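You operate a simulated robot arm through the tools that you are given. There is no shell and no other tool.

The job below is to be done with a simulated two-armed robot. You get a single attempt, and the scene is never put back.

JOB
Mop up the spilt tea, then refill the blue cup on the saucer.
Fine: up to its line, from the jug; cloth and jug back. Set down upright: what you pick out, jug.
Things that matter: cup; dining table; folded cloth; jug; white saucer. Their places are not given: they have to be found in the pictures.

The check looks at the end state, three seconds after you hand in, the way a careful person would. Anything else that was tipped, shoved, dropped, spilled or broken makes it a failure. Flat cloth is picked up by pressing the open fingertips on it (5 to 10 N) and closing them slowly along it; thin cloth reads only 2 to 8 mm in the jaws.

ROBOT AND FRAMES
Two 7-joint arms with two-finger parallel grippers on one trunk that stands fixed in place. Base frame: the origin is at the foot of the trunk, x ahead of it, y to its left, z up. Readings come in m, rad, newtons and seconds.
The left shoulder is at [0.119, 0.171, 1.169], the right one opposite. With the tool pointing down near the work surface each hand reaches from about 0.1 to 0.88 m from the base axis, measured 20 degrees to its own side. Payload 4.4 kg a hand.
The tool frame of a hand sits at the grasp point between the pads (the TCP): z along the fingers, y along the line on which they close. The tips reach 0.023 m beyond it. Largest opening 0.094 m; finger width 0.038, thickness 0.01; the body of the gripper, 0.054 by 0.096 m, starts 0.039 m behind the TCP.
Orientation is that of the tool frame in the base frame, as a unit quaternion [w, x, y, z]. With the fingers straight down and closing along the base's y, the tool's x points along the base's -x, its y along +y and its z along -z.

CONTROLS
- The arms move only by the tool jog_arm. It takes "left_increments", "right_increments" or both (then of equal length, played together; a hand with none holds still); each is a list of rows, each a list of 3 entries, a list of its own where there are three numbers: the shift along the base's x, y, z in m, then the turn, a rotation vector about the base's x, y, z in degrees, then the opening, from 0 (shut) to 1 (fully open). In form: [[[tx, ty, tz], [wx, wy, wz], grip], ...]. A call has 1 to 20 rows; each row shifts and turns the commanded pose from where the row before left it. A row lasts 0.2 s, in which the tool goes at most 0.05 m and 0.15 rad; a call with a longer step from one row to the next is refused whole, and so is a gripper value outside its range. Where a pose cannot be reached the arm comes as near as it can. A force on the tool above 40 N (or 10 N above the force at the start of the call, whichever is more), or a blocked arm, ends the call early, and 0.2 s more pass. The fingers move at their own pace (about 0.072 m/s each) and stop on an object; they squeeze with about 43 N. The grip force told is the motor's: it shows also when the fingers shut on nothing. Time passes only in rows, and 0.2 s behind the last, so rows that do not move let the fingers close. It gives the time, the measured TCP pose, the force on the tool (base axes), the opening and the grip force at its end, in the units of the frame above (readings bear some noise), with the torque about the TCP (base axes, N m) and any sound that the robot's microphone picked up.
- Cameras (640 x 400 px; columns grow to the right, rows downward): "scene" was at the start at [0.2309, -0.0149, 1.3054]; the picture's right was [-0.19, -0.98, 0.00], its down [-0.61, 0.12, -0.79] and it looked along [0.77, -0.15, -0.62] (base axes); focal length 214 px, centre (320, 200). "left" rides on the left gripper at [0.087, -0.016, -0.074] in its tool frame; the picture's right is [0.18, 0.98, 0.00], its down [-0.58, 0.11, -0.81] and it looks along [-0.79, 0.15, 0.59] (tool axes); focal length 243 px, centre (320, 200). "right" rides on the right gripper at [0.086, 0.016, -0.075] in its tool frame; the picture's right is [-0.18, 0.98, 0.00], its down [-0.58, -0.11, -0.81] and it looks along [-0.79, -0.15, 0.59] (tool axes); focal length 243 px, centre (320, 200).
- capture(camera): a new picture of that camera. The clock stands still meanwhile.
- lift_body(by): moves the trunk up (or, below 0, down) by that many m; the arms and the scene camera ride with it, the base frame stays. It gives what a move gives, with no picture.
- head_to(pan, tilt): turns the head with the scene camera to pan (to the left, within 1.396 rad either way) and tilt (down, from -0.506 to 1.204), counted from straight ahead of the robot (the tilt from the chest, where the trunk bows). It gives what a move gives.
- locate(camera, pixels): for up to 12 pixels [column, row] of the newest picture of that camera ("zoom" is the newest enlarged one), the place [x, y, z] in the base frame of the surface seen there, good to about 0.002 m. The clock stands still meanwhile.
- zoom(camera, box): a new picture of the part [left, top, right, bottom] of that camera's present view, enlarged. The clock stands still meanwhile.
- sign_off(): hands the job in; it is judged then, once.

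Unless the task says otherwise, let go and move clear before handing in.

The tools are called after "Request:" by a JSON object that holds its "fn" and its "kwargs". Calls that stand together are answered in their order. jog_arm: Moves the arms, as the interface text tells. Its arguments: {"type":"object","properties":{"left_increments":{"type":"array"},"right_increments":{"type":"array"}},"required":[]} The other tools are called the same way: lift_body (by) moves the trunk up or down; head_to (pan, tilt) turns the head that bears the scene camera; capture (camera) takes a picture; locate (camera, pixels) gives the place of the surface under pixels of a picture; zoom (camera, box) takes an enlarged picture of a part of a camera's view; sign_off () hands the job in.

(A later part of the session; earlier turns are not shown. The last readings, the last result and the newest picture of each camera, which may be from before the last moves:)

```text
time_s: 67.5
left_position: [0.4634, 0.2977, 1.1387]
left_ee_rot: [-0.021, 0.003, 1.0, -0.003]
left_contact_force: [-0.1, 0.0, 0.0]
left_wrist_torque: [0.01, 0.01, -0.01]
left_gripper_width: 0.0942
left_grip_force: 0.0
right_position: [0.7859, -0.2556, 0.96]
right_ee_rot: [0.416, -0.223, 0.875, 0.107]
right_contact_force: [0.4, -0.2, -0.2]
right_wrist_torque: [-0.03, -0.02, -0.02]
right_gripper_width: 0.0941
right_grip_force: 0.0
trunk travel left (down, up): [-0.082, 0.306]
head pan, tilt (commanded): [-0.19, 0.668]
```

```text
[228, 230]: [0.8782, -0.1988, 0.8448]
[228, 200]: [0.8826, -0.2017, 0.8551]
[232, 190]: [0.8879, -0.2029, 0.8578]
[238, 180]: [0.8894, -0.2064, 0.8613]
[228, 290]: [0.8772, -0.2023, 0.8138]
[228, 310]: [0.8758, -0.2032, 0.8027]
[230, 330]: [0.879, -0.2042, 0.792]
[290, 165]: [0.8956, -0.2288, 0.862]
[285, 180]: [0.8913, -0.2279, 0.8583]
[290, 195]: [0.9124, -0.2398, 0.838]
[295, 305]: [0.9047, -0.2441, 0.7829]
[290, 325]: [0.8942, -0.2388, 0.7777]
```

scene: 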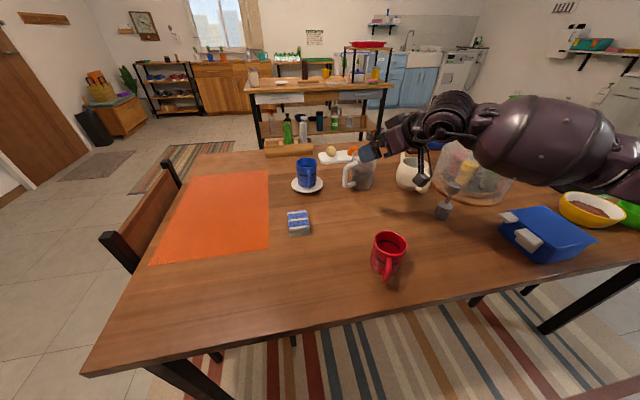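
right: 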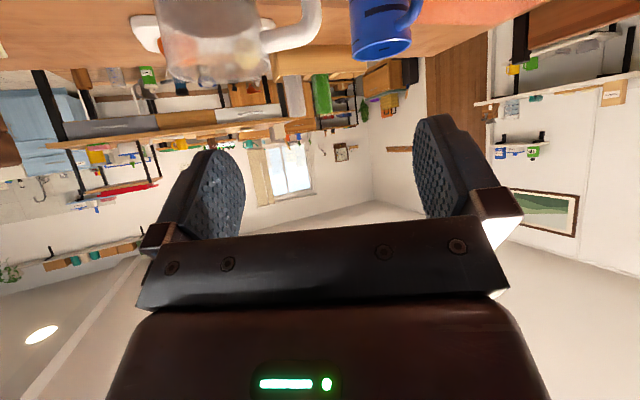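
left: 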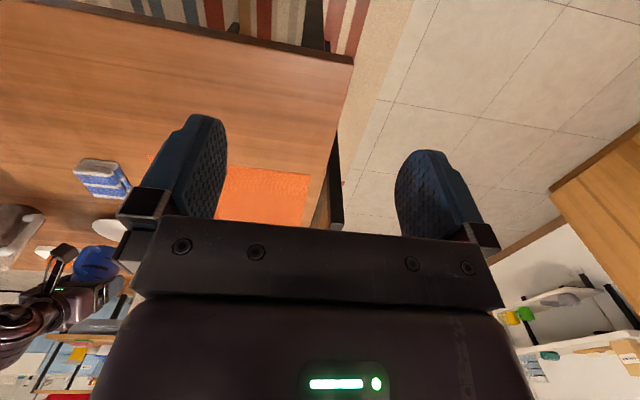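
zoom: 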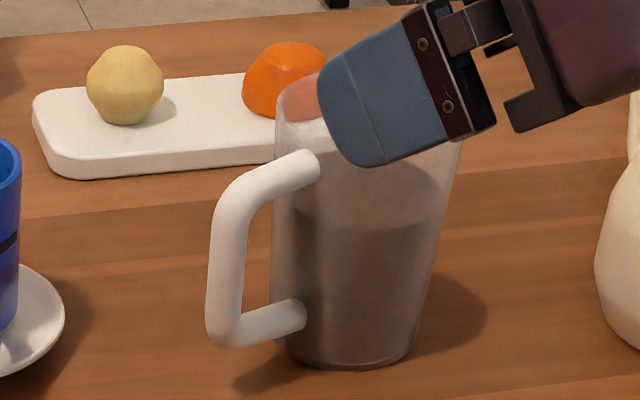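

The loop's inner height is about 0.789–0.848 and the bar's centre is near (0.886,−0.2045). The planned grasp TCP is (0.880,−0.208,0.824), 36° below horizontal, fingers open to about 0.047. I'll move to the pre-grasp.

Request:
{"fn": "jog_arm", "kwargs": {"right_increments": [[[0.0028, 0.0005, -0.022], [1.41, -2.65, 0], 0.8], [[0.0028, 0.0005, -0.022], [0, 0, 0], 0.6], [[0.0027, 0.0004, -0.0218], [0, 0, 0], 0.5], [[0, 0, 0], [0, 0, 0], 0.5], [[0, 0, 0], [0, 0, 0], 0.5]]}}

Request:
{"fn": "capture", "kwargs": {"camera": "right"}}

Request:
{"fn": "zoom", "kwargs": {"camera": "scene", "box": [330, 140, 410, 195]}}

```text
time_s: 68.7
left_position: [0.4635, 0.2978, 1.1396]
left_ee_rot: [-0.021, 0.003, 1.0, -0.003]
left_contact_force: [0.1, 0.2, -0.1]
left_wrist_torque: [0.0, 0.01, 0.01]
left_gripper_width: 0.0941
left_grip_force: 0.0
right_position: [0.7943, -0.2544, 0.894]
right_ee_rot: [0.438, -0.221, 0.864, 0.114]
right_contact_force: [-0.3, -0.4, -0.6]
right_wrist_torque: [0.01, 0.01, 0.01]
right_gripper_width: 0.0469
right_grip_force: 0.0
trunk travel left (down, up): [-0.082, 0.306]
head pan, tilt (commanded): [-0.19, 0.668]
```

```text
taken
```

right: 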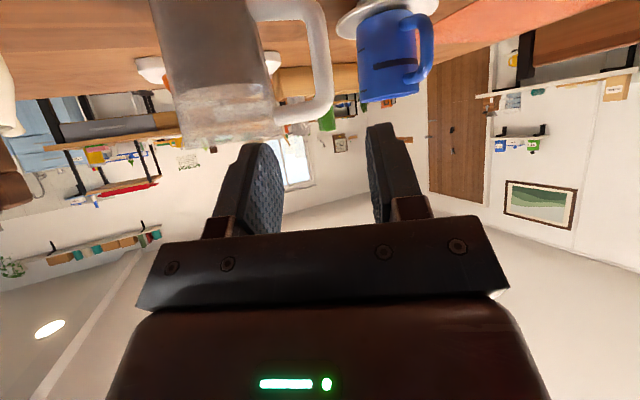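

```text
7.27 times, centred on (370, 168) of scene
```

zoom: 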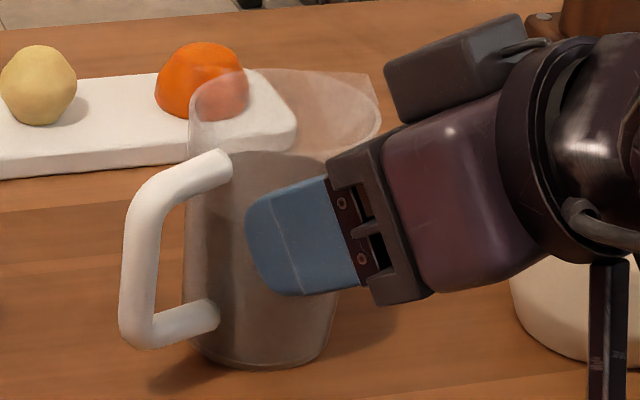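

Both views are clear: in the hand picture the handle bar is at about (322,60), between the two fingertips. I'll measure the bar from this camera to verify alignment.

Request:
{"fn": "locate", "kwargs": {"camera": "right", "pixels": [[316, 50], [322, 50], [328, 50], [318, 80], [325, 80], [330, 80], [300, 8], [300, 110], [275, 10], [280, 115], [262, 60], [222, 60]]}}

```text
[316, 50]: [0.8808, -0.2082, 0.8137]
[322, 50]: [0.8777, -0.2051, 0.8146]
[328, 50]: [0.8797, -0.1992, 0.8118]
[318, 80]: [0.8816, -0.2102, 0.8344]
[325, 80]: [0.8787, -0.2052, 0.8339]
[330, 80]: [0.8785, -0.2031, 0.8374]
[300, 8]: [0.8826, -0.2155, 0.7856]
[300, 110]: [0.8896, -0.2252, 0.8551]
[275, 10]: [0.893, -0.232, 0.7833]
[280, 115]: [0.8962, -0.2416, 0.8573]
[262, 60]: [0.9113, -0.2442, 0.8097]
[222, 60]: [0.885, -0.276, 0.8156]
```

The hand camera puts the bar's centre near (0.886,−0.202), in agreement within 2–3 mm. I'll approach along the finger axis two thirds of the way, then look again.

Request:
{"fn": "jog_arm", "kwargs": {"right_increments": [[[0.0142, 0.0079, -0.0117], [0, 0, 0], 0.5], [[0.0142, 0.0079, -0.0117], [0, 0, 0], 0.5], [[0.0142, 0.0079, -0.0117], [0, 0, 0], 0.5], [[0.0142, 0.0079, -0.0117], [0, 0, 0], 0.5], [[0, 0, 0], [0, 0, 0], 0.5]]}}

Request:
{"fn": "capture", "kwargs": {"camera": "right"}}

Request:
{"fn": "zoom", "kwargs": {"camera": "scene", "box": [330, 140, 410, 195]}}

```text
time_s: 69.9
left_position: [0.4636, 0.2976, 1.1391]
left_ee_rot: [-0.02, 0.003, 1.0, -0.003]
left_contact_force: [0.2, 0.1, 0.0]
left_wrist_torque: [-0.01, 0.02, 0.02]
left_gripper_width: 0.0939
left_grip_force: 0.1
right_position: [0.8504, -0.2219, 0.8477]
right_ee_rot: [0.438, -0.221, 0.864, 0.114]
right_contact_force: [0.4, -0.7, 0.9]
right_wrist_torque: [0.02, 0.02, -0.02]
right_gripper_width: 0.0469
right_grip_force: 0.1
trunk travel left (down, up): [-0.082, 0.306]
head pan, tilt (commanded): [-0.19, 0.668]
```

```text
taken
```

right: 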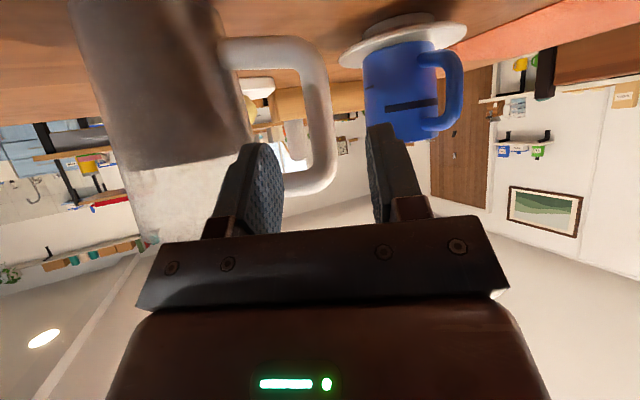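

```text
7.27 times, centred on (370, 168) of scene
```

zoom: 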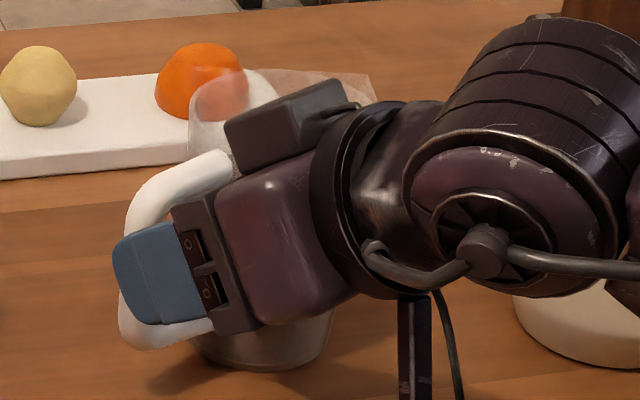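

The bar sits between the fingers. There is also a dark box on top of the wrist near the jug rim, so I'll check its coordinates before the last 4 cm.

Request:
{"fn": "locate", "kwargs": {"camera": "zoom", "pixels": [[232, 130], [240, 160], [300, 140], [340, 90], [250, 115], [185, 210], [225, 330], [180, 240], [118, 280], [150, 320], [165, 232], [130, 250]]}}

```text
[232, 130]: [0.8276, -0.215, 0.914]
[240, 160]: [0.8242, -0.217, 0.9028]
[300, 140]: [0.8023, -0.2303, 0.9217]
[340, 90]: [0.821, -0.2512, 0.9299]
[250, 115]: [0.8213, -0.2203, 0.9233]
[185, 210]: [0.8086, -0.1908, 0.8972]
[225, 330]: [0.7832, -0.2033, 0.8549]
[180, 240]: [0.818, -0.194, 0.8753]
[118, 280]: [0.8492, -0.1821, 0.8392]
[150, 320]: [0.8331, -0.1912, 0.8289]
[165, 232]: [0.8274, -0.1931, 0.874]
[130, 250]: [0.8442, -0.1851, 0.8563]
```

All parts of the wrist stay more than 4 cm from the jug rim. I'll do the final advance in small steps, watching the force.

Request:
{"fn": "jog_arm", "kwargs": {"right_increments": [[[0.0097, 0.005, -0.008], [0, 0, 0], 0.5], [[0.0097, 0.005, -0.008], [0, 0, 0], 0.5], [[0.0098, 0.0051, -0.0081], [0, 0, 0], 0.5], [[0, 0, 0], [0, 0, 0], 0.5]]}}

Request:
{"fn": "capture", "kwargs": {"camera": "right"}}

Request:
{"fn": "zoom", "kwargs": {"camera": "scene", "box": [330, 140, 410, 195]}}

```text
time_s: 70.9
left_position: [0.4631, 0.2985, 1.1389]
left_ee_rot: [-0.02, 0.003, 1.0, -0.002]
left_contact_force: [0.7, 0.0, -0.2]
left_wrist_torque: [0.0, 0.03, -0.02]
left_gripper_width: 0.0938
left_grip_force: 0.1
right_position: [0.8807, -0.2063, 0.825]
right_ee_rot: [0.439, -0.22, 0.864, 0.113]
right_contact_force: [1.4, -0.6, 0.3]
right_wrist_torque: [-0.04, 0.0, -0.03]
right_gripper_width: 0.0471
right_grip_force: 0.1
trunk travel left (down, up): [-0.082, 0.306]
head pan, tilt (commanded): [-0.19, 0.668]
```

```text
taken
```

right: 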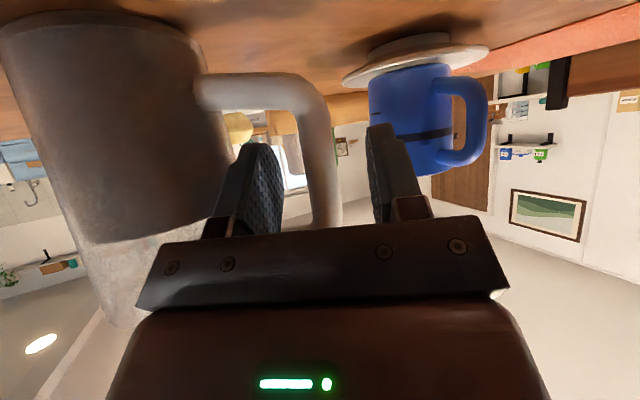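

```text
7.27 times, centred on (370, 168) of scene
```

zoom: 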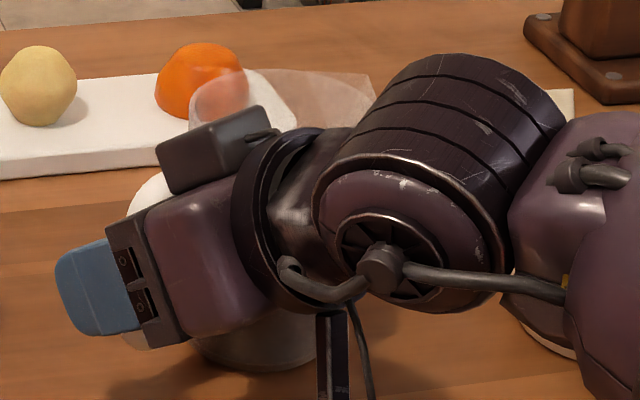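

The bar is between the pads and the inner finger is in the loop, with no contact force. I'll close slowly.

Request:
{"fn": "jog_arm", "kwargs": {"right_increments": [[[0, 0, 0], [0, 0, 0], 0.42], [[0, 0, 0], [0, 0, 0], 0.35], [[0, 0, 0], [0, 0, 0], 0.28], [[0, 0, 0], [0, 0, 0], 0.22], [[0, 0, 0], [0, 0, 0], 0.17], [[0, 0, 0], [0, 0, 0], 0.12], [[0, 0, 0], [0, 0, 0], 0.08], [[0, 0, 0], [0, 0, 0], 0.08]]}}

Request:
{"fn": "capture", "kwargs": {"camera": "right"}}

```text
time_s: 72.7
left_position: [0.4635, 0.2977, 1.139]
left_ee_rot: [-0.02, 0.003, 1.0, -0.002]
left_contact_force: [-0.5, -0.9, 0.3]
left_wrist_torque: [-0.02, -0.01, -0.01]
left_gripper_width: 0.094
left_grip_force: 0.1
right_position: [0.8805, -0.2079, 0.8243]
right_ee_rot: [0.438, -0.22, 0.864, 0.113]
right_contact_force: [-0.4, 0.7, -0.3]
right_wrist_torque: [-0.13, -0.06, 0.01]
right_gripper_width: 0.0155
right_grip_force: 43.6
trunk travel left (down, up): [-0.082, 0.306]
head pan, tilt (commanded): [-0.19, 0.668]
```

```text
taken
```

right: 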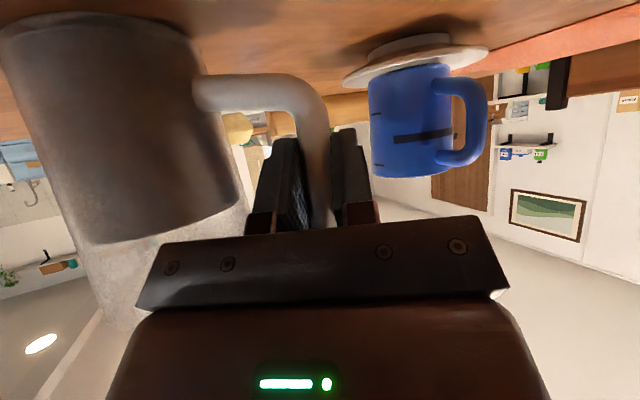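

The handle is gripped (0.0155 m, 43.6 N) and the jug hasn't moved. I'll lift it slowly and check that it stays level.

Request:
{"fn": "jog_arm", "kwargs": {"right_increments": [[[0, 0, 0.003], [0, 0, 0], 0], [[0, 0, 0.005], [0, 0, 0], 0], [[0, 0, 0.007], [0, 0, 0], 0], [[0, 0, 0.01], [0, 0, 0], 0], [[0, 0, 0.01], [0, 0, 0], 0], [[0, 0, 0.005], [0, 0, 0], 0], [[0, 0, 0], [0, 0, 0], 0]]}}

Request:
{"fn": "zoom", "kwargs": {"camera": "scene", "box": [320, 120, 430, 200]}}

Request:
{"fn": "capture", "kwargs": {"camera": "right"}}

```text
time_s: 74.3
left_position: [0.4633, 0.2963, 1.1384]
left_ee_rot: [-0.022, 0.002, 1.0, -0.003]
left_contact_force: [0.4, 0.0, 0.2]
left_wrist_torque: [0.02, 0.0, -0.02]
left_gripper_width: 0.0938
left_grip_force: 0.0
right_position: [0.8808, -0.2072, 0.8631]
right_ee_rot: [0.438, -0.219, 0.865, 0.113]
right_contact_force: [-0.5, -0.5, -4.7]
right_wrist_torque: [0.28, 0.15, -0.03]
right_gripper_width: 0.0152
right_grip_force: 42.6
trunk travel left (down, up): [-0.082, 0.306]
head pan, tilt (commanded): [-0.19, 0.668]
```

```text
5.00 times, centred on (375, 160) of scene
```

zoom: 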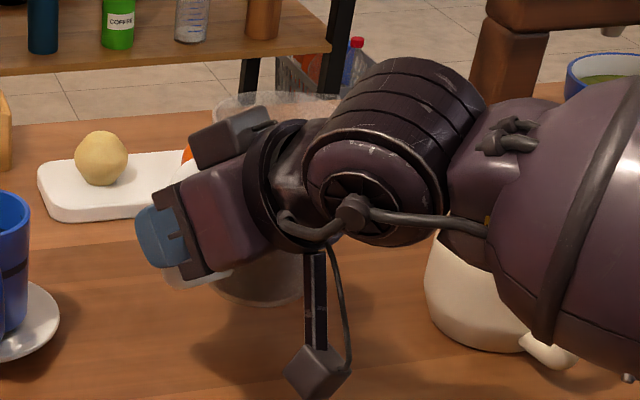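

```text
taken
```

right: 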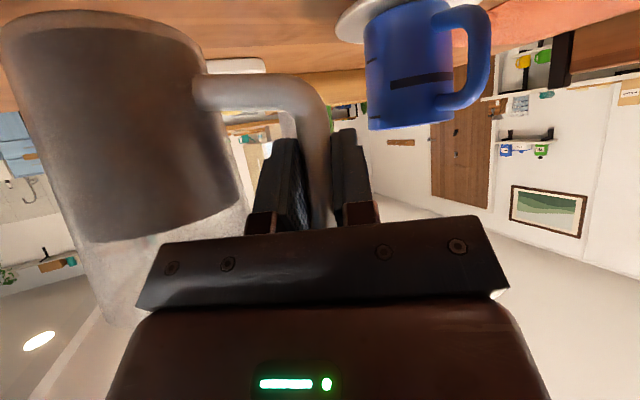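

The jug is up (about 4.7 N, 0.48 kg), steady and level. I'll lift it further and carry it over to the left of the cup, yawing −20° with small steps.

Request:
{"fn": "jog_arm", "kwargs": {"right_increments": [[[0, 0, 0.01], [0, 0, 0], 0], [[0, 0, 0.02], [0, 0, 0], 0], [[0, 0, 0.025], [0, 0, 0], 0], [[0, 0, 0.025], [0, 0, 0], 0], [[0, 0, 0.02], [0, 0, 0], 0], [[0, 0, 0.015], [0, 0, 0], 0], [[0, 0, 0.008], [0, 0, 0], 0], [[0, 0, 0], [0, 0, 0], 0]]}}

Request:
{"fn": "jog_arm", "kwargs": {"right_increments": [[[0, 0.006, 0], [0, 0, 0], 0], [[0, 0.012, 0], [0, 0, 0], 0], [[0.001, 0.018, 0], [0, 0, -2.5], 0], [[0.001, 0.022, 0], [0, 0, -2.5], 0], [[0.002, 0.022, 0], [0, 0, -2.5], 0], [[0.002, 0.022, 0], [0, 0, -2.5], 0], [[0.002, 0.022, 0], [0, 0, -2.5], 0], [[0.002, 0.022, 0], [0, 0, -2.5], 0], [[0.002, 0.022, 0], [0, 0, -2.5], 0], [[0.002, 0.022, 0], [0, 0, -2.5], 0], [[0.002, 0.022, 0], [0, 0, 0], 0], [[0.001, 0.022, 0], [0, 0, 0], 0], [[0.001, 0.02, 0], [0, 0, 0], 0], [[0.001, 0.014, 0], [0, 0, 0], 0], [[0, 0.007, 0], [0, 0, 0], 0], [[0, 0.002, 0], [0, 0, 0], 0], [[0, 0, 0], [0, 0, 0], 0]]}}

Request:
{"fn": "capture", "kwargs": {"camera": "scene"}}

Request:
{"fn": "zoom", "kwargs": {"camera": "scene", "box": [230, 70, 430, 200]}}

```text
time_s: 76.1
left_position: [0.4632, 0.2984, 1.1386]
left_ee_rot: [-0.021, 0.003, 1.0, -0.003]
left_contact_force: [0.4, 0.3, 0.0]
left_wrist_torque: [-0.02, -0.03, -0.01]
left_gripper_width: 0.094
left_grip_force: 0.0
right_position: [0.8811, -0.2084, 0.9853]
right_ee_rot: [0.438, -0.22, 0.864, 0.113]
right_contact_force: [-0.5, -0.5, -5.1]
right_wrist_torque: [0.26, 0.18, -0.01]
right_gripper_width: 0.0153
right_grip_force: 43.0
trunk travel left (down, up): [-0.082, 0.306]
head pan, tilt (commanded): [-0.19, 0.668]
```

```text
time_s: 79.7
left_position: [0.4642, 0.2988, 1.1381]
left_ee_rot: [-0.021, 0.002, 1.0, -0.003]
left_contact_force: [0.2, 0.4, -0.1]
left_wrist_torque: [0.04, 0.0, -0.01]
left_gripper_width: 0.0941
left_grip_force: 0.1
right_position: [0.9006, 0.0702, 0.9849]
right_ee_rot: [0.451, -0.065, 0.889, 0.034]
right_contact_force: [-0.4, -0.2, -4.5]
right_wrist_torque: [0.31, 0.06, -0.01]
right_gripper_width: 0.0154
right_grip_force: 42.5
trunk travel left (down, up): [-0.082, 0.306]
head pan, tilt (commanded): [-0.19, 0.668]
```

```text
taken
```

scene: 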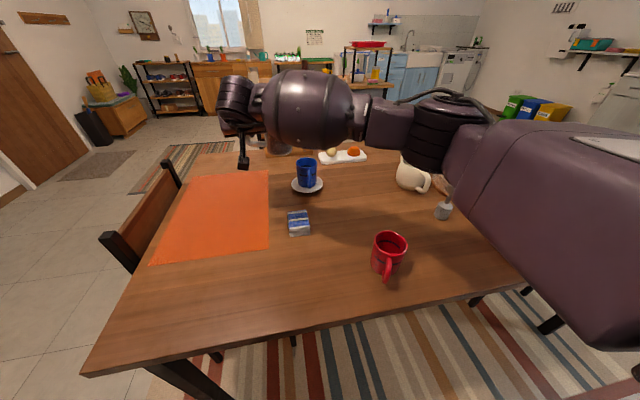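

```text
3.08 times, centred on (330, 135) of scene
```

zoom: 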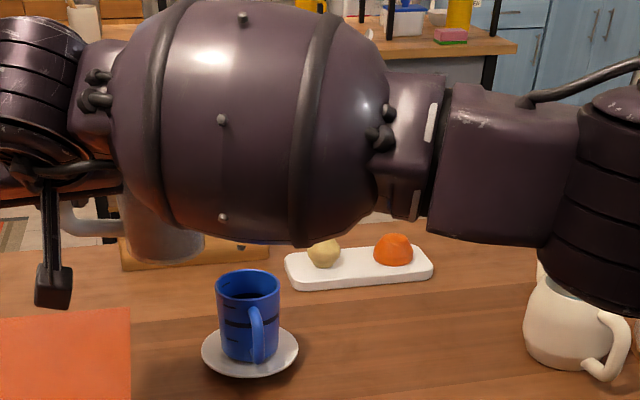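

The jug is over on the left of the cup, still level. Before tilting I'll measure the cup's rim, its inner line and its present tea level.

Request:
{"fn": "zoom", "kwargs": {"camera": "scene", "box": [286, 150, 326, 200]}}

```text
8.00 times, centred on (306, 175) of scene
```

zoom: 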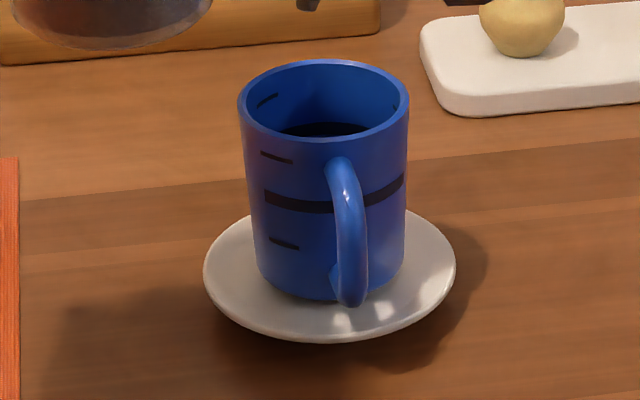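

Request:
{"fn": "locate", "kwargs": {"camera": "zoom", "pixels": [[325, 129], [300, 131], [350, 130], [325, 122], [325, 135], [325, 63], [242, 105], [406, 105], [325, 140], [300, 203], [280, 200], [330, 295]]}}

```text
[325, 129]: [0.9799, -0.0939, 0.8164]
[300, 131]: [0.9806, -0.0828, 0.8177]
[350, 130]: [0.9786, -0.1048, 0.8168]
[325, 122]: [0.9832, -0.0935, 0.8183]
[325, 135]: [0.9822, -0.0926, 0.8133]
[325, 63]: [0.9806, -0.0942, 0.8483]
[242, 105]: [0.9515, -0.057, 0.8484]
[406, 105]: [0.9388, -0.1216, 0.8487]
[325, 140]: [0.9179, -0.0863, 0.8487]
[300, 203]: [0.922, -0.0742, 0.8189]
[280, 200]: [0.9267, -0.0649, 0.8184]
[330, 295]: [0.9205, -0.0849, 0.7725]
```

The cup's line is centred at z≈0.818 and its rim is at 0.8485, with the cup's centre near (0.9495,−0.0895). I'll tilt the jug to 25° while bringing the spout near the cup, staying above it.

Request:
{"fn": "jog_arm", "kwargs": {"right_increments": [[[0.0039, -0.0016, -0.0108], [4.13, 0.58, 0], 0], [[0.0039, -0.0016, -0.0108], [4.13, 0.58, 0], 0], [[0.0039, -0.0016, -0.0108], [4.13, 0.58, 0], 0], [[0.0039, -0.0016, -0.0108], [4.13, 0.58, 0], 0], [[0.004, -0.0015, -0.0108], [4.13, 0.58, 0], 0], [[0.004, -0.0014, -0.0108], [4.13, 0.58, 0], 0], [[0, 0, 0], [0, 0, 0], 0]]}}

Request:
{"fn": "capture", "kwargs": {"camera": "scene"}}

Request:
{"fn": "zoom", "kwargs": {"camera": "scene", "box": [230, 80, 390, 200]}}

Request:
{"fn": "capture", "kwargs": {"camera": "left"}}

```text
time_s: 81.3
left_position: [0.4638, 0.2988, 1.1393]
left_ee_rot: [-0.02, 0.003, 1.0, -0.003]
left_contact_force: [-0.1, 0.1, 1.4]
left_wrist_torque: [0.02, 0.04, 0.01]
left_gripper_width: 0.094
left_grip_force: 0.2
right_position: [0.9233, 0.0597, 0.9214]
right_ee_rot: [0.428, 0.033, 0.874, 0.228]
right_contact_force: [-1.0, -0.2, -4.4]
right_wrist_torque: [0.23, 0.04, 0.01]
right_gripper_width: 0.0154
right_grip_force: 43.5
trunk travel left (down, up): [-0.082, 0.306]
head pan, tilt (commanded): [-0.19, 0.668]
```

```text
taken
```

scene: 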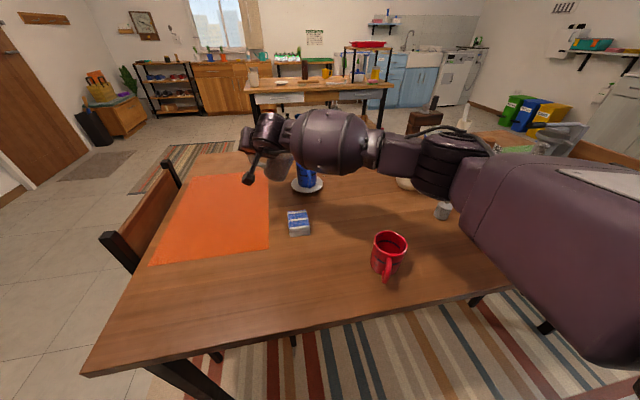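

```text
3.33 times, centred on (310, 140) of scene
```

zoom: 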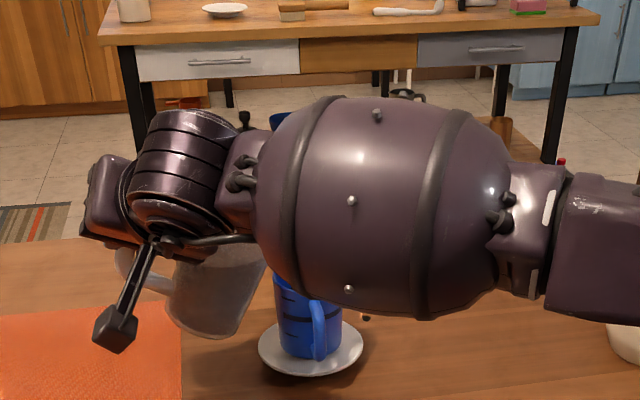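

```text
taken
```

left: 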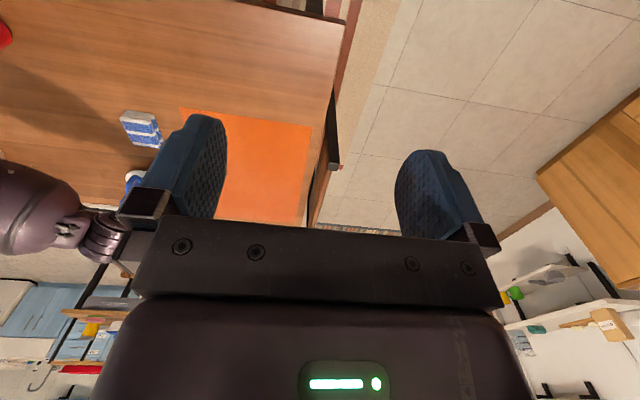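

The forearm hides the cup mouth from the head camera. I'll swing the jug 25° around the cup to azimuth 33°, so that the forearm moves right and the view opens up.

Request:
{"fn": "jog_arm", "kwargs": {"right_increments": [[[-0.0121, -0.0047, 0.002], [0, 0, 5], 0], [[-0.0121, -0.0047, 0.002], [0, 0, 5], 0], [[-0.0121, -0.0047, 0], [0, 0, 5], 0], [[-0.0121, -0.0047, 0], [0, 0, 5], 0], [[-0.012, -0.0046, -0.002], [0, 0, 5], 0], [[0, 0, 0], [0, 0, 0], 0]]}}

Request:
{"fn": "zoom", "kwargs": {"camera": "scene", "box": [230, 80, 390, 200]}}

```text
time_s: 82.7
left_position: [0.4645, 0.297, 1.1388]
left_ee_rot: [-0.021, 0.004, 1.0, -0.003]
left_contact_force: [-0.2, 0.5, 0.1]
left_wrist_torque: [0.0, 0.01, -0.02]
left_gripper_width: 0.0939
left_grip_force: 0.1
right_position: [0.8633, 0.037, 0.9235]
right_ee_rot: [0.368, -0.159, 0.86, 0.315]
right_contact_force: [-0.4, -1.1, -4.1]
right_wrist_torque: [0.22, 0.16, -0.01]
right_gripper_width: 0.0154
right_grip_force: 42.9
trunk travel left (down, up): [-0.082, 0.306]
head pan, tilt (commanded): [-0.19, 0.668]
```

```text
3.33 times, centred on (310, 140) of scene
```

zoom: 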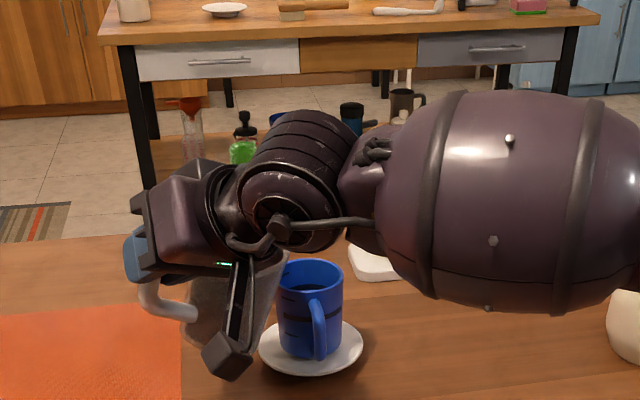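

The cup mouth is now visible. I'll zoom in to check where the spout is relative to the cup.

Request:
{"fn": "zoom", "kwargs": {"camera": "scene", "box": [275, 130, 335, 190]}}

Request:
{"fn": "locate", "kwargs": {"camera": "zoom", "pixels": [[215, 115], [225, 100], [230, 150], [180, 200], [190, 150], [240, 90], [250, 105], [330, 120], [330, 160], [170, 300]]}}

```text
6.67 times, centred on (305, 160) of scene
```

zoom: 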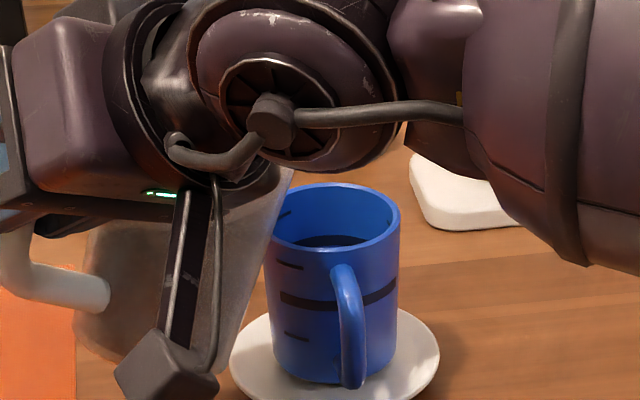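

```text
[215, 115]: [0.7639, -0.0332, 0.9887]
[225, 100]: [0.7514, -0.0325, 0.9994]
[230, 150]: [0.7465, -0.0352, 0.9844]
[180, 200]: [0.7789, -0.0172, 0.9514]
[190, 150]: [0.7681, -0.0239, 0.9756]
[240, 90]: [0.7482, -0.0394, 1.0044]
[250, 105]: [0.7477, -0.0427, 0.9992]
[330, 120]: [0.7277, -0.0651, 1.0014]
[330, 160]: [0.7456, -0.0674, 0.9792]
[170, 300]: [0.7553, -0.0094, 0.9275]
```

The view of the cup's inside line is good (330,240 in the zoom). I'll tilt to 35° with the spout about 2 cm above the near-left part of the mouth, then check.

Request:
{"fn": "jog_arm", "kwargs": {"right_increments": [[[0.0006, -0.0012, -0.003], [2.08, 1.39, 0], 0], [[0.0006, -0.0012, -0.003], [2.08, 1.39, 0], 0], [[0.0006, -0.0012, -0.003], [2.08, 1.39, 0], 0], [[0.0006, -0.0013, -0.0032], [2.08, 1.39, 0], 0], [[0, 0, 0], [0, 0, 0], 0]]}}

Request:
{"fn": "zoom", "kwargs": {"camera": "scene", "box": [275, 130, 335, 190]}}

```text
time_s: 83.9
left_position: [0.464, 0.2972, 1.138]
left_ee_rot: [-0.021, 0.003, 1.0, -0.003]
left_contact_force: [-0.1, 0.9, 0.1]
left_wrist_torque: [0.01, 0.0, 0.0]
left_gripper_width: 0.094
left_grip_force: 0.0
right_position: [0.8661, 0.0333, 0.9118]
right_ee_rot: [0.338, -0.114, 0.852, 0.383]
right_contact_force: [0.2, -1.1, -4.4]
right_wrist_torque: [0.12, 0.16, 0.0]
right_gripper_width: 0.0151
right_grip_force: 43.0
trunk travel left (down, up): [-0.082, 0.306]
head pan, tilt (commanded): [-0.19, 0.668]
```

```text
6.67 times, centred on (305, 160) of scene
```

zoom: 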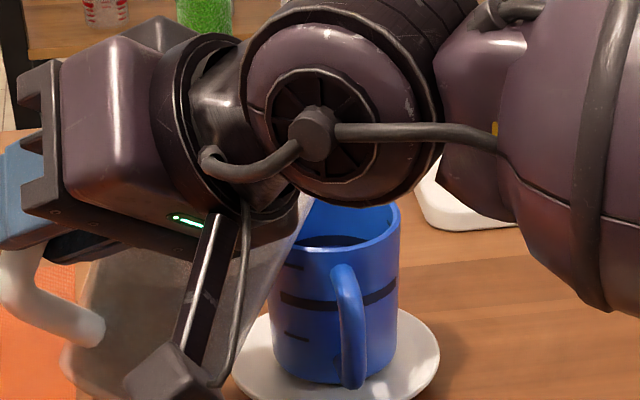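

No flow yet at 35°. I'll go on to 40° at 1° per row, keeping the spout tip in place.

Request:
{"fn": "jog_arm", "kwargs": {"right_increments": [[[0.0004, -0.0009, 0.0023], [0.83, 0.558, 0], 0], [[0.0004, -0.0009, 0.0023], [0.83, 0.558, 0], 0], [[0.0004, -0.0009, 0.0023], [0.83, 0.558, 0], 0], [[0.0004, -0.0009, 0.0023], [0.83, 0.558, 0], 0], [[0.0004, -0.0009, 0.0022], [0.83, 0.558, 0], 0], [[0, 0, 0], [0, 0, 0], 0]]}}

Request:
{"fn": "zoom", "kwargs": {"camera": "scene", "box": [275, 130, 335, 190]}}

```text
time_s: 85.3
left_position: [0.4628, 0.2981, 1.1385]
left_ee_rot: [-0.021, 0.002, 1.0, -0.003]
left_contact_force: [0.8, 0.0, 0.1]
left_wrist_torque: [-0.03, 0.01, -0.02]
left_gripper_width: 0.094
left_grip_force: 0.1
right_position: [0.8671, 0.0273, 0.9228]
right_ee_rot: [0.32, -0.092, 0.846, 0.416]
right_contact_force: [0.1, 0.2, -4.1]
right_wrist_torque: [0.09, 0.13, -0.01]
right_gripper_width: 0.0154
right_grip_force: 42.9
trunk travel left (down, up): [-0.082, 0.306]
head pan, tilt (commanded): [-0.19, 0.668]
```

```text
6.67 times, centred on (305, 160) of scene
```

zoom: 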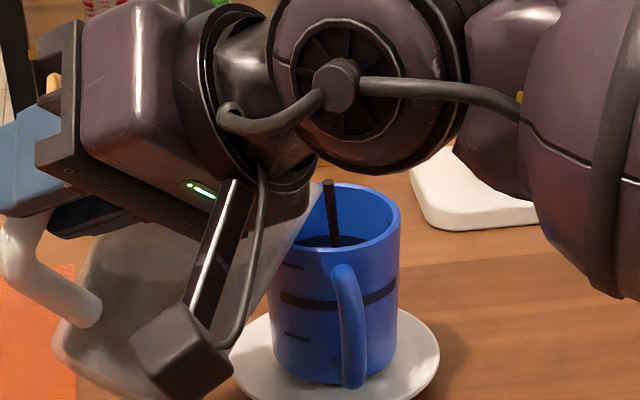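

Tea is flowing at 40°: the thin stream at (330,210) falls into the middle of the cup. I'll hold briefly and check the level.

Request:
{"fn": "jog_arm", "kwargs": {"right_increments": [[[0, 0, 0], [0, 0, 0], 0], [[0, 0, 0], [0, 0, 0], 0]]}}

Request:
{"fn": "zoom", "kwargs": {"camera": "scene", "box": [285, 145, 325, 175]}}

```text
time_s: 85.9
left_position: [0.4646, 0.2984, 1.1391]
left_ee_rot: [-0.021, 0.003, 1.0, -0.003]
left_contact_force: [-0.8, 0.3, -0.5]
left_wrist_torque: [-0.01, 0.01, 0.01]
left_gripper_width: 0.0938
left_grip_force: 0.0
right_position: [0.8674, 0.0277, 0.9236]
right_ee_rot: [0.319, -0.094, 0.846, 0.417]
right_contact_force: [0.3, -0.5, -3.7]
right_wrist_torque: [0.16, 0.1, -0.02]
right_gripper_width: 0.0152
right_grip_force: 43.0
trunk travel left (down, up): [-0.082, 0.306]
head pan, tilt (commanded): [-0.19, 0.668]
```

```text
13.33 times, centred on (305, 160) of scene
```

zoom: 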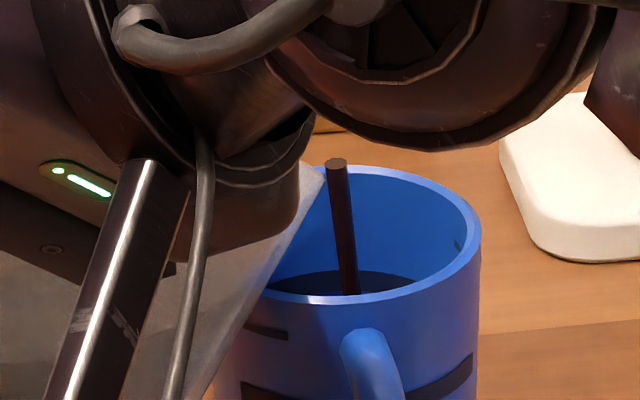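

The stream goes in cleanly. I'll locate the dark area inside the cup to see whether it is the line or the tea surface.

Request:
{"fn": "locate", "kwargs": {"camera": "zoom", "pixels": [[390, 275], [390, 282], [390, 290], [370, 285], [420, 278], [300, 285], [320, 285], [345, 220], [338, 165]]}}

```text
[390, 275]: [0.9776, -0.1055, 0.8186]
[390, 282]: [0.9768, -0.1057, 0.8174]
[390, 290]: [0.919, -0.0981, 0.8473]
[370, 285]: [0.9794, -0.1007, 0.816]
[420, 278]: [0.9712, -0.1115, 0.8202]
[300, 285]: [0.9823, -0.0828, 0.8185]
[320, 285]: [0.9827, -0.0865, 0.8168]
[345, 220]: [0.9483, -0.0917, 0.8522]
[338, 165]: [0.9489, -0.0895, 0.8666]
```

The stream falls at (0.949,−0.090), exactly the cup's centre, and the dark band is still just the painted line. The flow is gentle, roughly 10 ml/s, so I'll hold for a second and look again.

Request:
{"fn": "jog_arm", "kwargs": {"right_increments": [[[0, 0, 0], [0, 0, 0], 0], [[0, 0, 0], [0, 0, 0], 0], [[0, 0, 0], [0, 0, 0], 0], [[0, 0, 0], [0, 0, 0], 0]]}}

Request:
{"fn": "zoom", "kwargs": {"camera": "scene", "box": [285, 145, 325, 175]}}

```text
time_s: 86.9
left_position: [0.4626, 0.2958, 1.1379]
left_ee_rot: [-0.02, 0.002, 1.0, -0.003]
left_contact_force: [0.4, 0.6, 0.0]
left_wrist_torque: [0.0, 0.01, -0.02]
left_gripper_width: 0.0942
left_grip_force: 0.1
right_position: [0.8681, 0.027, 0.9221]
right_ee_rot: [0.32, -0.093, 0.846, 0.417]
right_contact_force: [0.2, 0.2, -4.6]
right_wrist_torque: [0.13, 0.11, 0.0]
right_gripper_width: 0.0152
right_grip_force: 42.9
trunk travel left (down, up): [-0.082, 0.306]
head pan, tilt (commanded): [-0.19, 0.668]
```

```text
13.33 times, centred on (305, 160) of scene
```

zoom: 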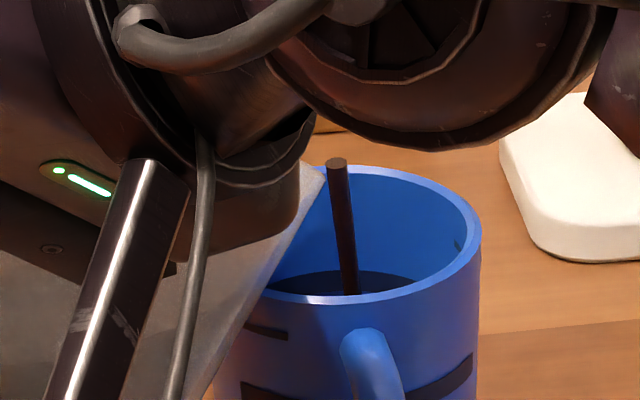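

The stream continues steadily. To measure the flow rate safely, I'll tilt back to stop it and then raise the trunk for a steeper look into the cup.

Request:
{"fn": "jog_arm", "kwargs": {"right_increments": [[[-0.0014, 0.0032, 0.001], [-4.15, -2.79, 0], 0], [[-0.0014, 0.0032, 0.003], [-4.15, -2.79, 0], 0], [[-0.0014, 0.0032, 0.008], [-4.15, -2.79, 0], 0], [[0, 0, 0], [0, 0, 0], 0]]}}

Request:
{"fn": "lift_body", "kwargs": {"by": 0.2}}

Request:
{"fn": "capture", "kwargs": {"camera": "scene"}}

Request:
{"fn": "zoom", "kwargs": {"camera": "scene", "box": [285, 175, 325, 205]}}

```text
time_s: 87.9
left_position: [0.4641, 0.2987, 1.1382]
left_ee_rot: [-0.021, 0.003, 1.0, -0.002]
left_contact_force: [-0.7, 1.0, 0.1]
left_wrist_torque: [-0.03, -0.03, -0.01]
left_gripper_width: 0.094
left_grip_force: 0.0
right_position: [0.8628, 0.0367, 0.9346]
right_ee_rot: [0.369, -0.157, 0.861, 0.314]
right_contact_force: [-0.6, 0.7, -3.9]
right_wrist_torque: [0.18, 0.18, -0.02]
right_gripper_width: 0.0154
right_grip_force: 42.9
trunk travel left (down, up): [-0.082, 0.306]
head pan, tilt (commanded): [-0.19, 0.668]
```

```text
time_s: 90.1
left_position: [0.4648, 0.2983, 1.3368]
left_ee_rot: [-0.02, 0.002, 1.0, -0.002]
left_contact_force: [0.6, 0.9, -0.1]
left_wrist_torque: [-0.03, 0.02, -0.03]
left_gripper_width: 0.0943
left_grip_force: 0.1
right_position: [0.8406, 0.0372, 1.2401]
right_ee_rot: [0.426, -0.178, 0.833, 0.304]
right_contact_force: [1.1, 0.1, -4.3]
right_wrist_torque: [0.18, 0.18, 0.01]
right_gripper_width: 0.0152
right_grip_force: 43.3
trunk travel left (down, up): [-0.282, 0.106]
head pan, tilt (commanded): [-0.19, 0.668]
```

```text
taken
```

scene: 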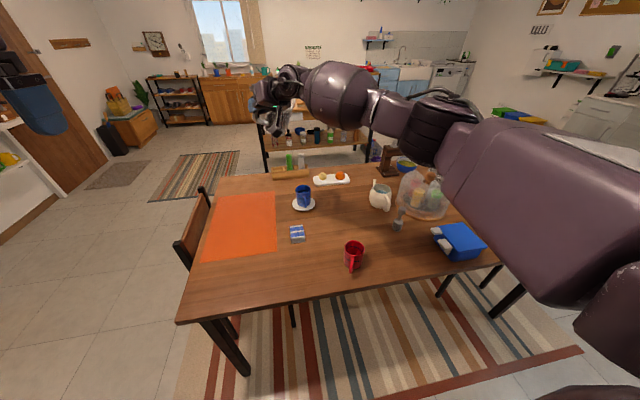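

```text
13.33 times, centred on (305, 190) of scene
```

zoom: 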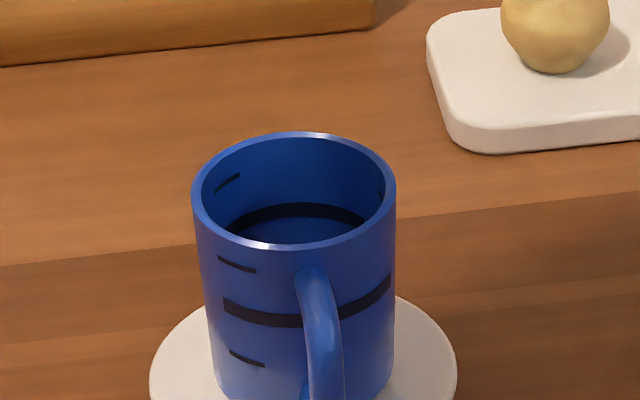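

Below the painted band the inner wall is still blue at (290,232), so the tea is below what I can see. The right arm drifted up a bit during the lift, but the jug is still held. I'll locate the lowest visible points inside the cup and check the jug.

Request:
{"fn": "locate", "kwargs": {"camera": "zoom", "pixels": [[290, 235], [290, 241], [290, 228], [270, 235], [310, 235], [290, 212], [295, 135], [290, 247]]}}

Request:
{"fn": "zoom", "kwargs": {"camera": "scene", "box": [230, 50, 390, 150]}}

```text
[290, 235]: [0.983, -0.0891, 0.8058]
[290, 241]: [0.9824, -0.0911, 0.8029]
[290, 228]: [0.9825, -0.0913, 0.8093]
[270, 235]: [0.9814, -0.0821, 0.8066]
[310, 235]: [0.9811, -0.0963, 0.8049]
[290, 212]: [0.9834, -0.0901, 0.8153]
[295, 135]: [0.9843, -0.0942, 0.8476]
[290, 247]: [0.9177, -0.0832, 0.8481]
```

```text
4.00 times, centred on (310, 100) of scene
```

zoom: 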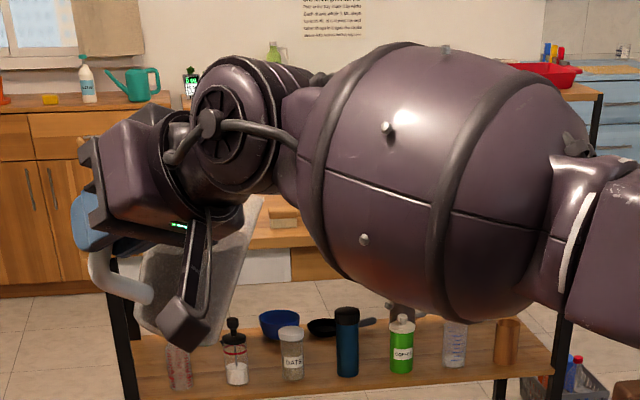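

The tea is still below z≈0.803, so less than about 60 ml has gone in. A trunk height 5 cm below the original lets me see further into the cup while pouring, so I'll lower the trunk 0.15 m and check the arm's pose.

Request:
{"fn": "lift_body", "kwargs": {"by": -0.15}}

Request:
{"fn": "capture", "kwargs": {"camera": "scene"}}

Request:
{"fn": "zoom", "kwargs": {"camera": "scene", "box": [230, 60, 390, 190]}}

```text
time_s: 91.8
left_position: [0.4624, 0.2979, 1.1906]
left_ee_rot: [-0.018, 0.002, 1.0, -0.003]
left_contact_force: [-0.4, 0.1, 0.4]
left_wrist_torque: [0.01, 0.03, -0.03]
left_gripper_width: 0.094
left_grip_force: 0.0
right_position: [0.8378, 0.0372, 1.0959]
right_ee_rot: [0.428, -0.178, 0.833, 0.303]
right_contact_force: [-0.4, 0.5, -4.1]
right_wrist_torque: [0.17, 0.21, -0.05]
right_gripper_width: 0.0154
right_grip_force: 43.2
trunk travel left (down, up): [-0.132, 0.256]
head pan, tilt (commanded): [-0.19, 0.668]
```

```text
taken
```

scene: 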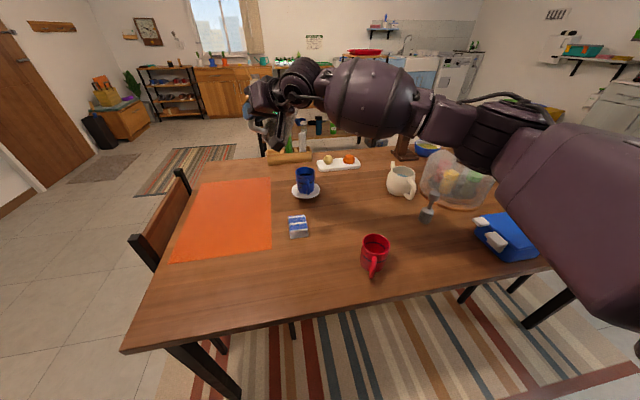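

```text
3.08 times, centred on (310, 125) of scene
```

zoom: 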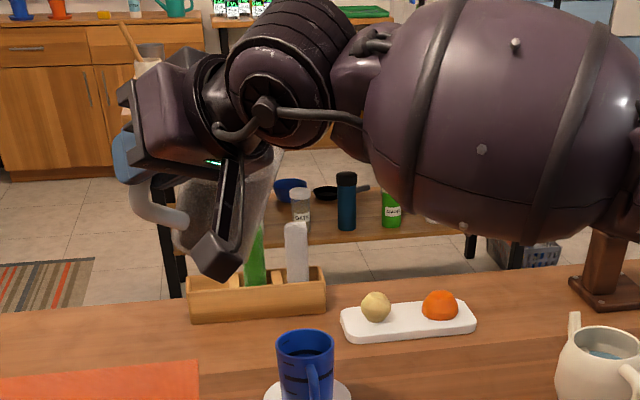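

The arm rode properly this time; relative to the pour-ready pose it is rotated −8° about y. I'll undo that and bring the jug back to the ready position at 25° tilt.

Request:
{"fn": "jog_arm", "kwargs": {"right_increments": [[[0.0025, 0, -0.01], [0, 1, 0], 0], [[0.003, 0, -0.02], [0, 1, 0], 0], [[0.0032, 0, -0.024], [0, 1, 0], 0], [[0.0034, 0, -0.026], [0, 1, 0], 0], [[0.0034, 0, -0.026], [0, 1, 0], 0], [[0.0034, -0.0003, -0.024], [0, 1, 0], 0], [[0.0034, -0.0003, -0.02], [0, 1, 0], 0], [[0.0028, -0.0003, -0.016], [0, 1, 0], 0], [[0, 0, 0], [0, 0, 0], 0]]}}

Request:
{"fn": "zoom", "kwargs": {"camera": "scene", "box": [275, 145, 335, 190]}}

```text
time_s: 93.8
left_position: [0.4626, 0.2965, 1.1882]
left_ee_rot: [-0.02, 0.002, 1.0, -0.001]
left_contact_force: [0.5, -0.3, -0.9]
left_wrist_torque: [-0.02, -0.03, 0.02]
left_gripper_width: 0.094
left_grip_force: 0.1
right_position: [0.8653, 0.0366, 0.9259]
right_ee_rot: [0.367, -0.157, 0.861, 0.315]
right_contact_force: [0.2, 0.3, -4.4]
right_wrist_torque: [0.2, 0.16, 0.02]
right_gripper_width: 0.0155
right_grip_force: 43.4
trunk travel left (down, up): [-0.132, 0.256]
head pan, tilt (commanded): [-0.19, 0.668]
```

```text
8.89 times, centred on (305, 168) of scene
```

zoom: 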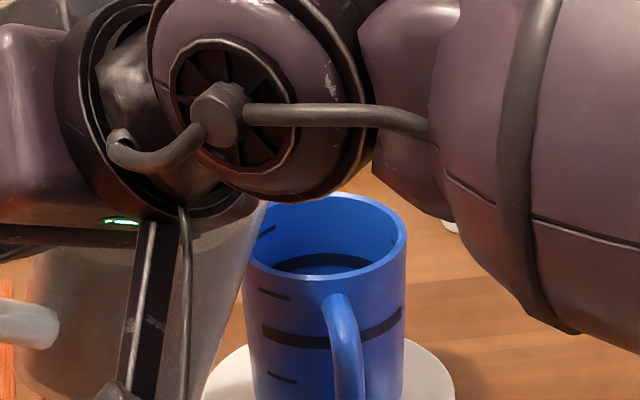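

Back in the ready pose with a better view. I'll tilt to 40° again with the spout over the same point, and look.

Request:
{"fn": "jog_arm", "kwargs": {"right_increments": [[[0.0005, -0.0016, -0.0004], [2.49, 1.67, 0], 0], [[0.0005, -0.0016, -0.0005], [2.49, 1.67, 0], 0], [[0.0005, -0.0016, -0.0006], [2.49, 1.67, 0], 0], [[0.0005, -0.0016, -0.0006], [2.49, 1.67, 0], 0], [[0.0005, -0.0016, -0.0006], [2.49, 1.67, 0], 0]]}}

Request:
{"fn": "zoom", "kwargs": {"camera": "scene", "box": [285, 155, 325, 185]}}

```text
time_s: 95.0
left_position: [0.4641, 0.2978, 1.1877]
left_ee_rot: [-0.02, 0.002, 1.0, -0.003]
left_contact_force: [0.9, -0.3, 0.3]
left_wrist_torque: [0.03, 0.02, 0.01]
left_gripper_width: 0.0942
left_grip_force: 0.1
right_position: [0.8674, 0.0289, 0.9224]
right_ee_rot: [0.319, -0.092, 0.846, 0.417]
right_contact_force: [0.1, 0.4, -3.8]
right_wrist_torque: [0.13, 0.11, -0.01]
right_gripper_width: 0.0153
right_grip_force: 43.2
trunk travel left (down, up): [-0.132, 0.256]
head pan, tilt (commanded): [-0.19, 0.668]
```

```text
13.33 times, centred on (305, 170) of scene
```

zoom: 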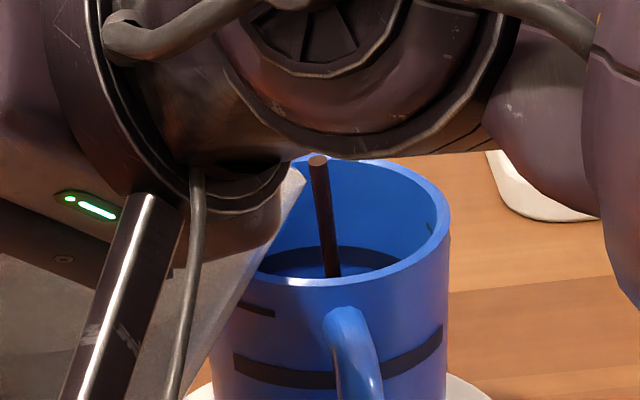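

The stream is on target, and a strip of blue wall is still visible below the band at (345,272). I'll hold for 0.8 s more.

Request:
{"fn": "jog_arm", "kwargs": {"right_increments": [[[0, 0, 0], [0, 0, 0], 0], [[0, 0, 0], [0, 0, 0], 0], [[0, 0, 0], [0, 0, 0], 0]]}}

Request:
{"fn": "zoom", "kwargs": {"camera": "scene", "box": [285, 155, 325, 185]}}

```text
time_s: 95.8
left_position: [0.4631, 0.2985, 1.1881]
left_ee_rot: [-0.021, 0.003, 1.0, -0.002]
left_contact_force: [-0.2, 0.5, 0.0]
left_wrist_torque: [0.0, -0.02, 0.02]
left_gripper_width: 0.0942
left_grip_force: 0.0
right_position: [0.8667, 0.0273, 0.9227]
right_ee_rot: [0.318, -0.092, 0.847, 0.417]
right_contact_force: [0.1, 0.0, -4.5]
right_wrist_torque: [0.14, 0.11, 0.03]
right_gripper_width: 0.0157
right_grip_force: 43.1
trunk travel left (down, up): [-0.132, 0.256]
head pan, tilt (commanded): [-0.19, 0.668]
```

```text
13.33 times, centred on (305, 170) of scene
```

zoom: 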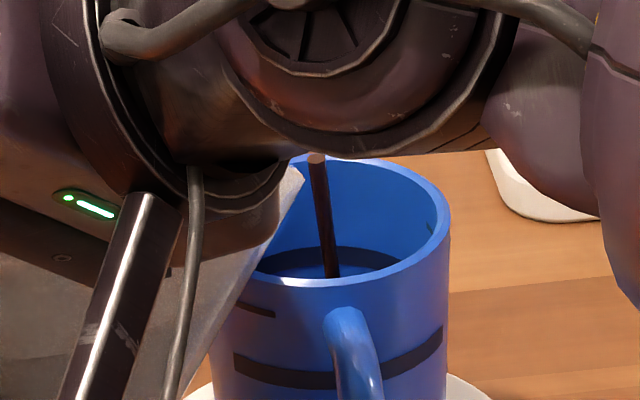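

The stream continues and the level is still out of sight. I'll hold another second.

Request:
{"fn": "jog_arm", "kwargs": {"right_increments": [[[0, 0, 0], [0, 0, 0], 0], [[0, 0, 0], [0, 0, 0], 0], [[0, 0, 0], [0, 0, 0], 0], [[0, 0, 0], [0, 0, 0], 0]]}}

Request:
{"fn": "zoom", "kwargs": {"camera": "scene", "box": [285, 155, 325, 185]}}

Request:
{"fn": "locate", "kwargs": {"camera": "zoom", "pixels": [[300, 274], [285, 273], [350, 272], [365, 270], [380, 267], [350, 258], [300, 258], [330, 250], [320, 200]]}}

```text
time_s: 96.8
left_position: [0.4633, 0.2972, 1.1889]
left_ee_rot: [-0.021, 0.003, 1.0, -0.003]
left_contact_force: [0.1, -0.3, 0.6]
left_wrist_torque: [0.0, 0.03, -0.01]
left_gripper_width: 0.0942
left_grip_force: 0.0
right_position: [0.8675, 0.0285, 0.923]
right_ee_rot: [0.319, -0.093, 0.846, 0.418]
right_contact_force: [-0.5, -0.1, -3.6]
right_wrist_torque: [0.12, 0.07, 0.03]
right_gripper_width: 0.0153
right_grip_force: 43.0
trunk travel left (down, up): [-0.132, 0.256]
head pan, tilt (commanded): [-0.19, 0.668]
```

```text
13.33 times, centred on (305, 170) of scene
```

zoom: 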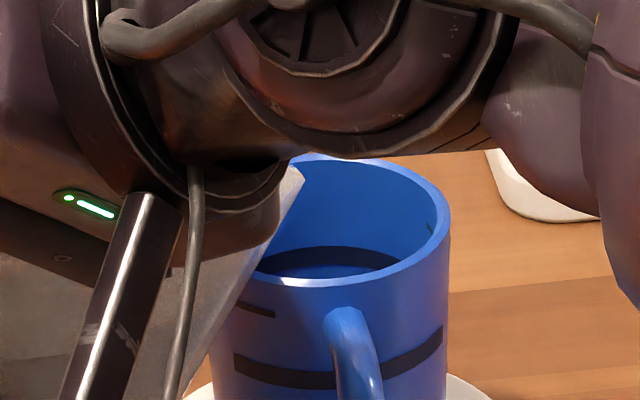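

```text
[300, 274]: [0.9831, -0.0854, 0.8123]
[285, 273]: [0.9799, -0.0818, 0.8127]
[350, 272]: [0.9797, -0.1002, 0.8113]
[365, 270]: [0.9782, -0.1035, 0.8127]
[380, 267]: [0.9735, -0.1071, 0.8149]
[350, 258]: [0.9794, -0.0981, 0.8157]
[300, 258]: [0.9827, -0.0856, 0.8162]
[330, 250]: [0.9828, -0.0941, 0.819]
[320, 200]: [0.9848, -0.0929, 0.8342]
```

The stream has stopped: at 40° the jug has drained to its lip, so the tilt angle meters the amount. The tea is still below z≈0.811. I'll go on to 45° at 1° per row, then let it settle.

Request:
{"fn": "jog_arm", "kwargs": {"right_increments": [[[0.0006, -0.0009, 0.0023], [0.83, 0.558, 0], 0], [[0.0006, -0.0009, 0.0023], [0.83, 0.558, 0], 0], [[0.0006, -0.0009, 0.0023], [0.83, 0.558, 0], 0], [[0.0005, -0.0008, 0.0023], [0.83, 0.558, 0], 0], [[0.0005, -0.0008, 0.0022], [0.83, 0.558, 0], 0], [[0, 0, 0], [0, 0, 0], 0]]}}

Request:
{"fn": "zoom", "kwargs": {"camera": "scene", "box": [285, 150, 325, 190]}}

```text
time_s: 98.2
left_position: [0.4641, 0.2982, 1.1885]
left_ee_rot: [-0.021, 0.002, 1.0, -0.002]
left_contact_force: [0.8, -0.7, -0.2]
left_wrist_torque: [0.02, 0.02, -0.01]
left_gripper_width: 0.094
left_grip_force: 0.1
right_position: [0.8701, 0.023, 0.9334]
right_ee_rot: [0.301, -0.071, 0.838, 0.449]
right_contact_force: [-0.1, -0.2, -4.1]
right_wrist_torque: [0.07, 0.14, 0.0]
right_gripper_width: 0.0154
right_grip_force: 43.0
trunk travel left (down, up): [-0.132, 0.256]
head pan, tilt (commanded): [-0.19, 0.668]
```

```text
10.00 times, centred on (305, 170) of scene
```

zoom: 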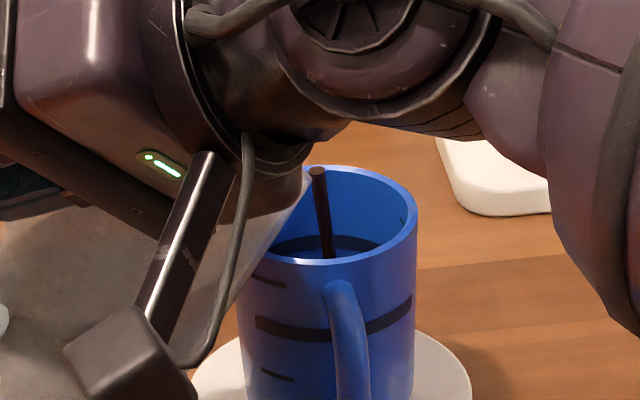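

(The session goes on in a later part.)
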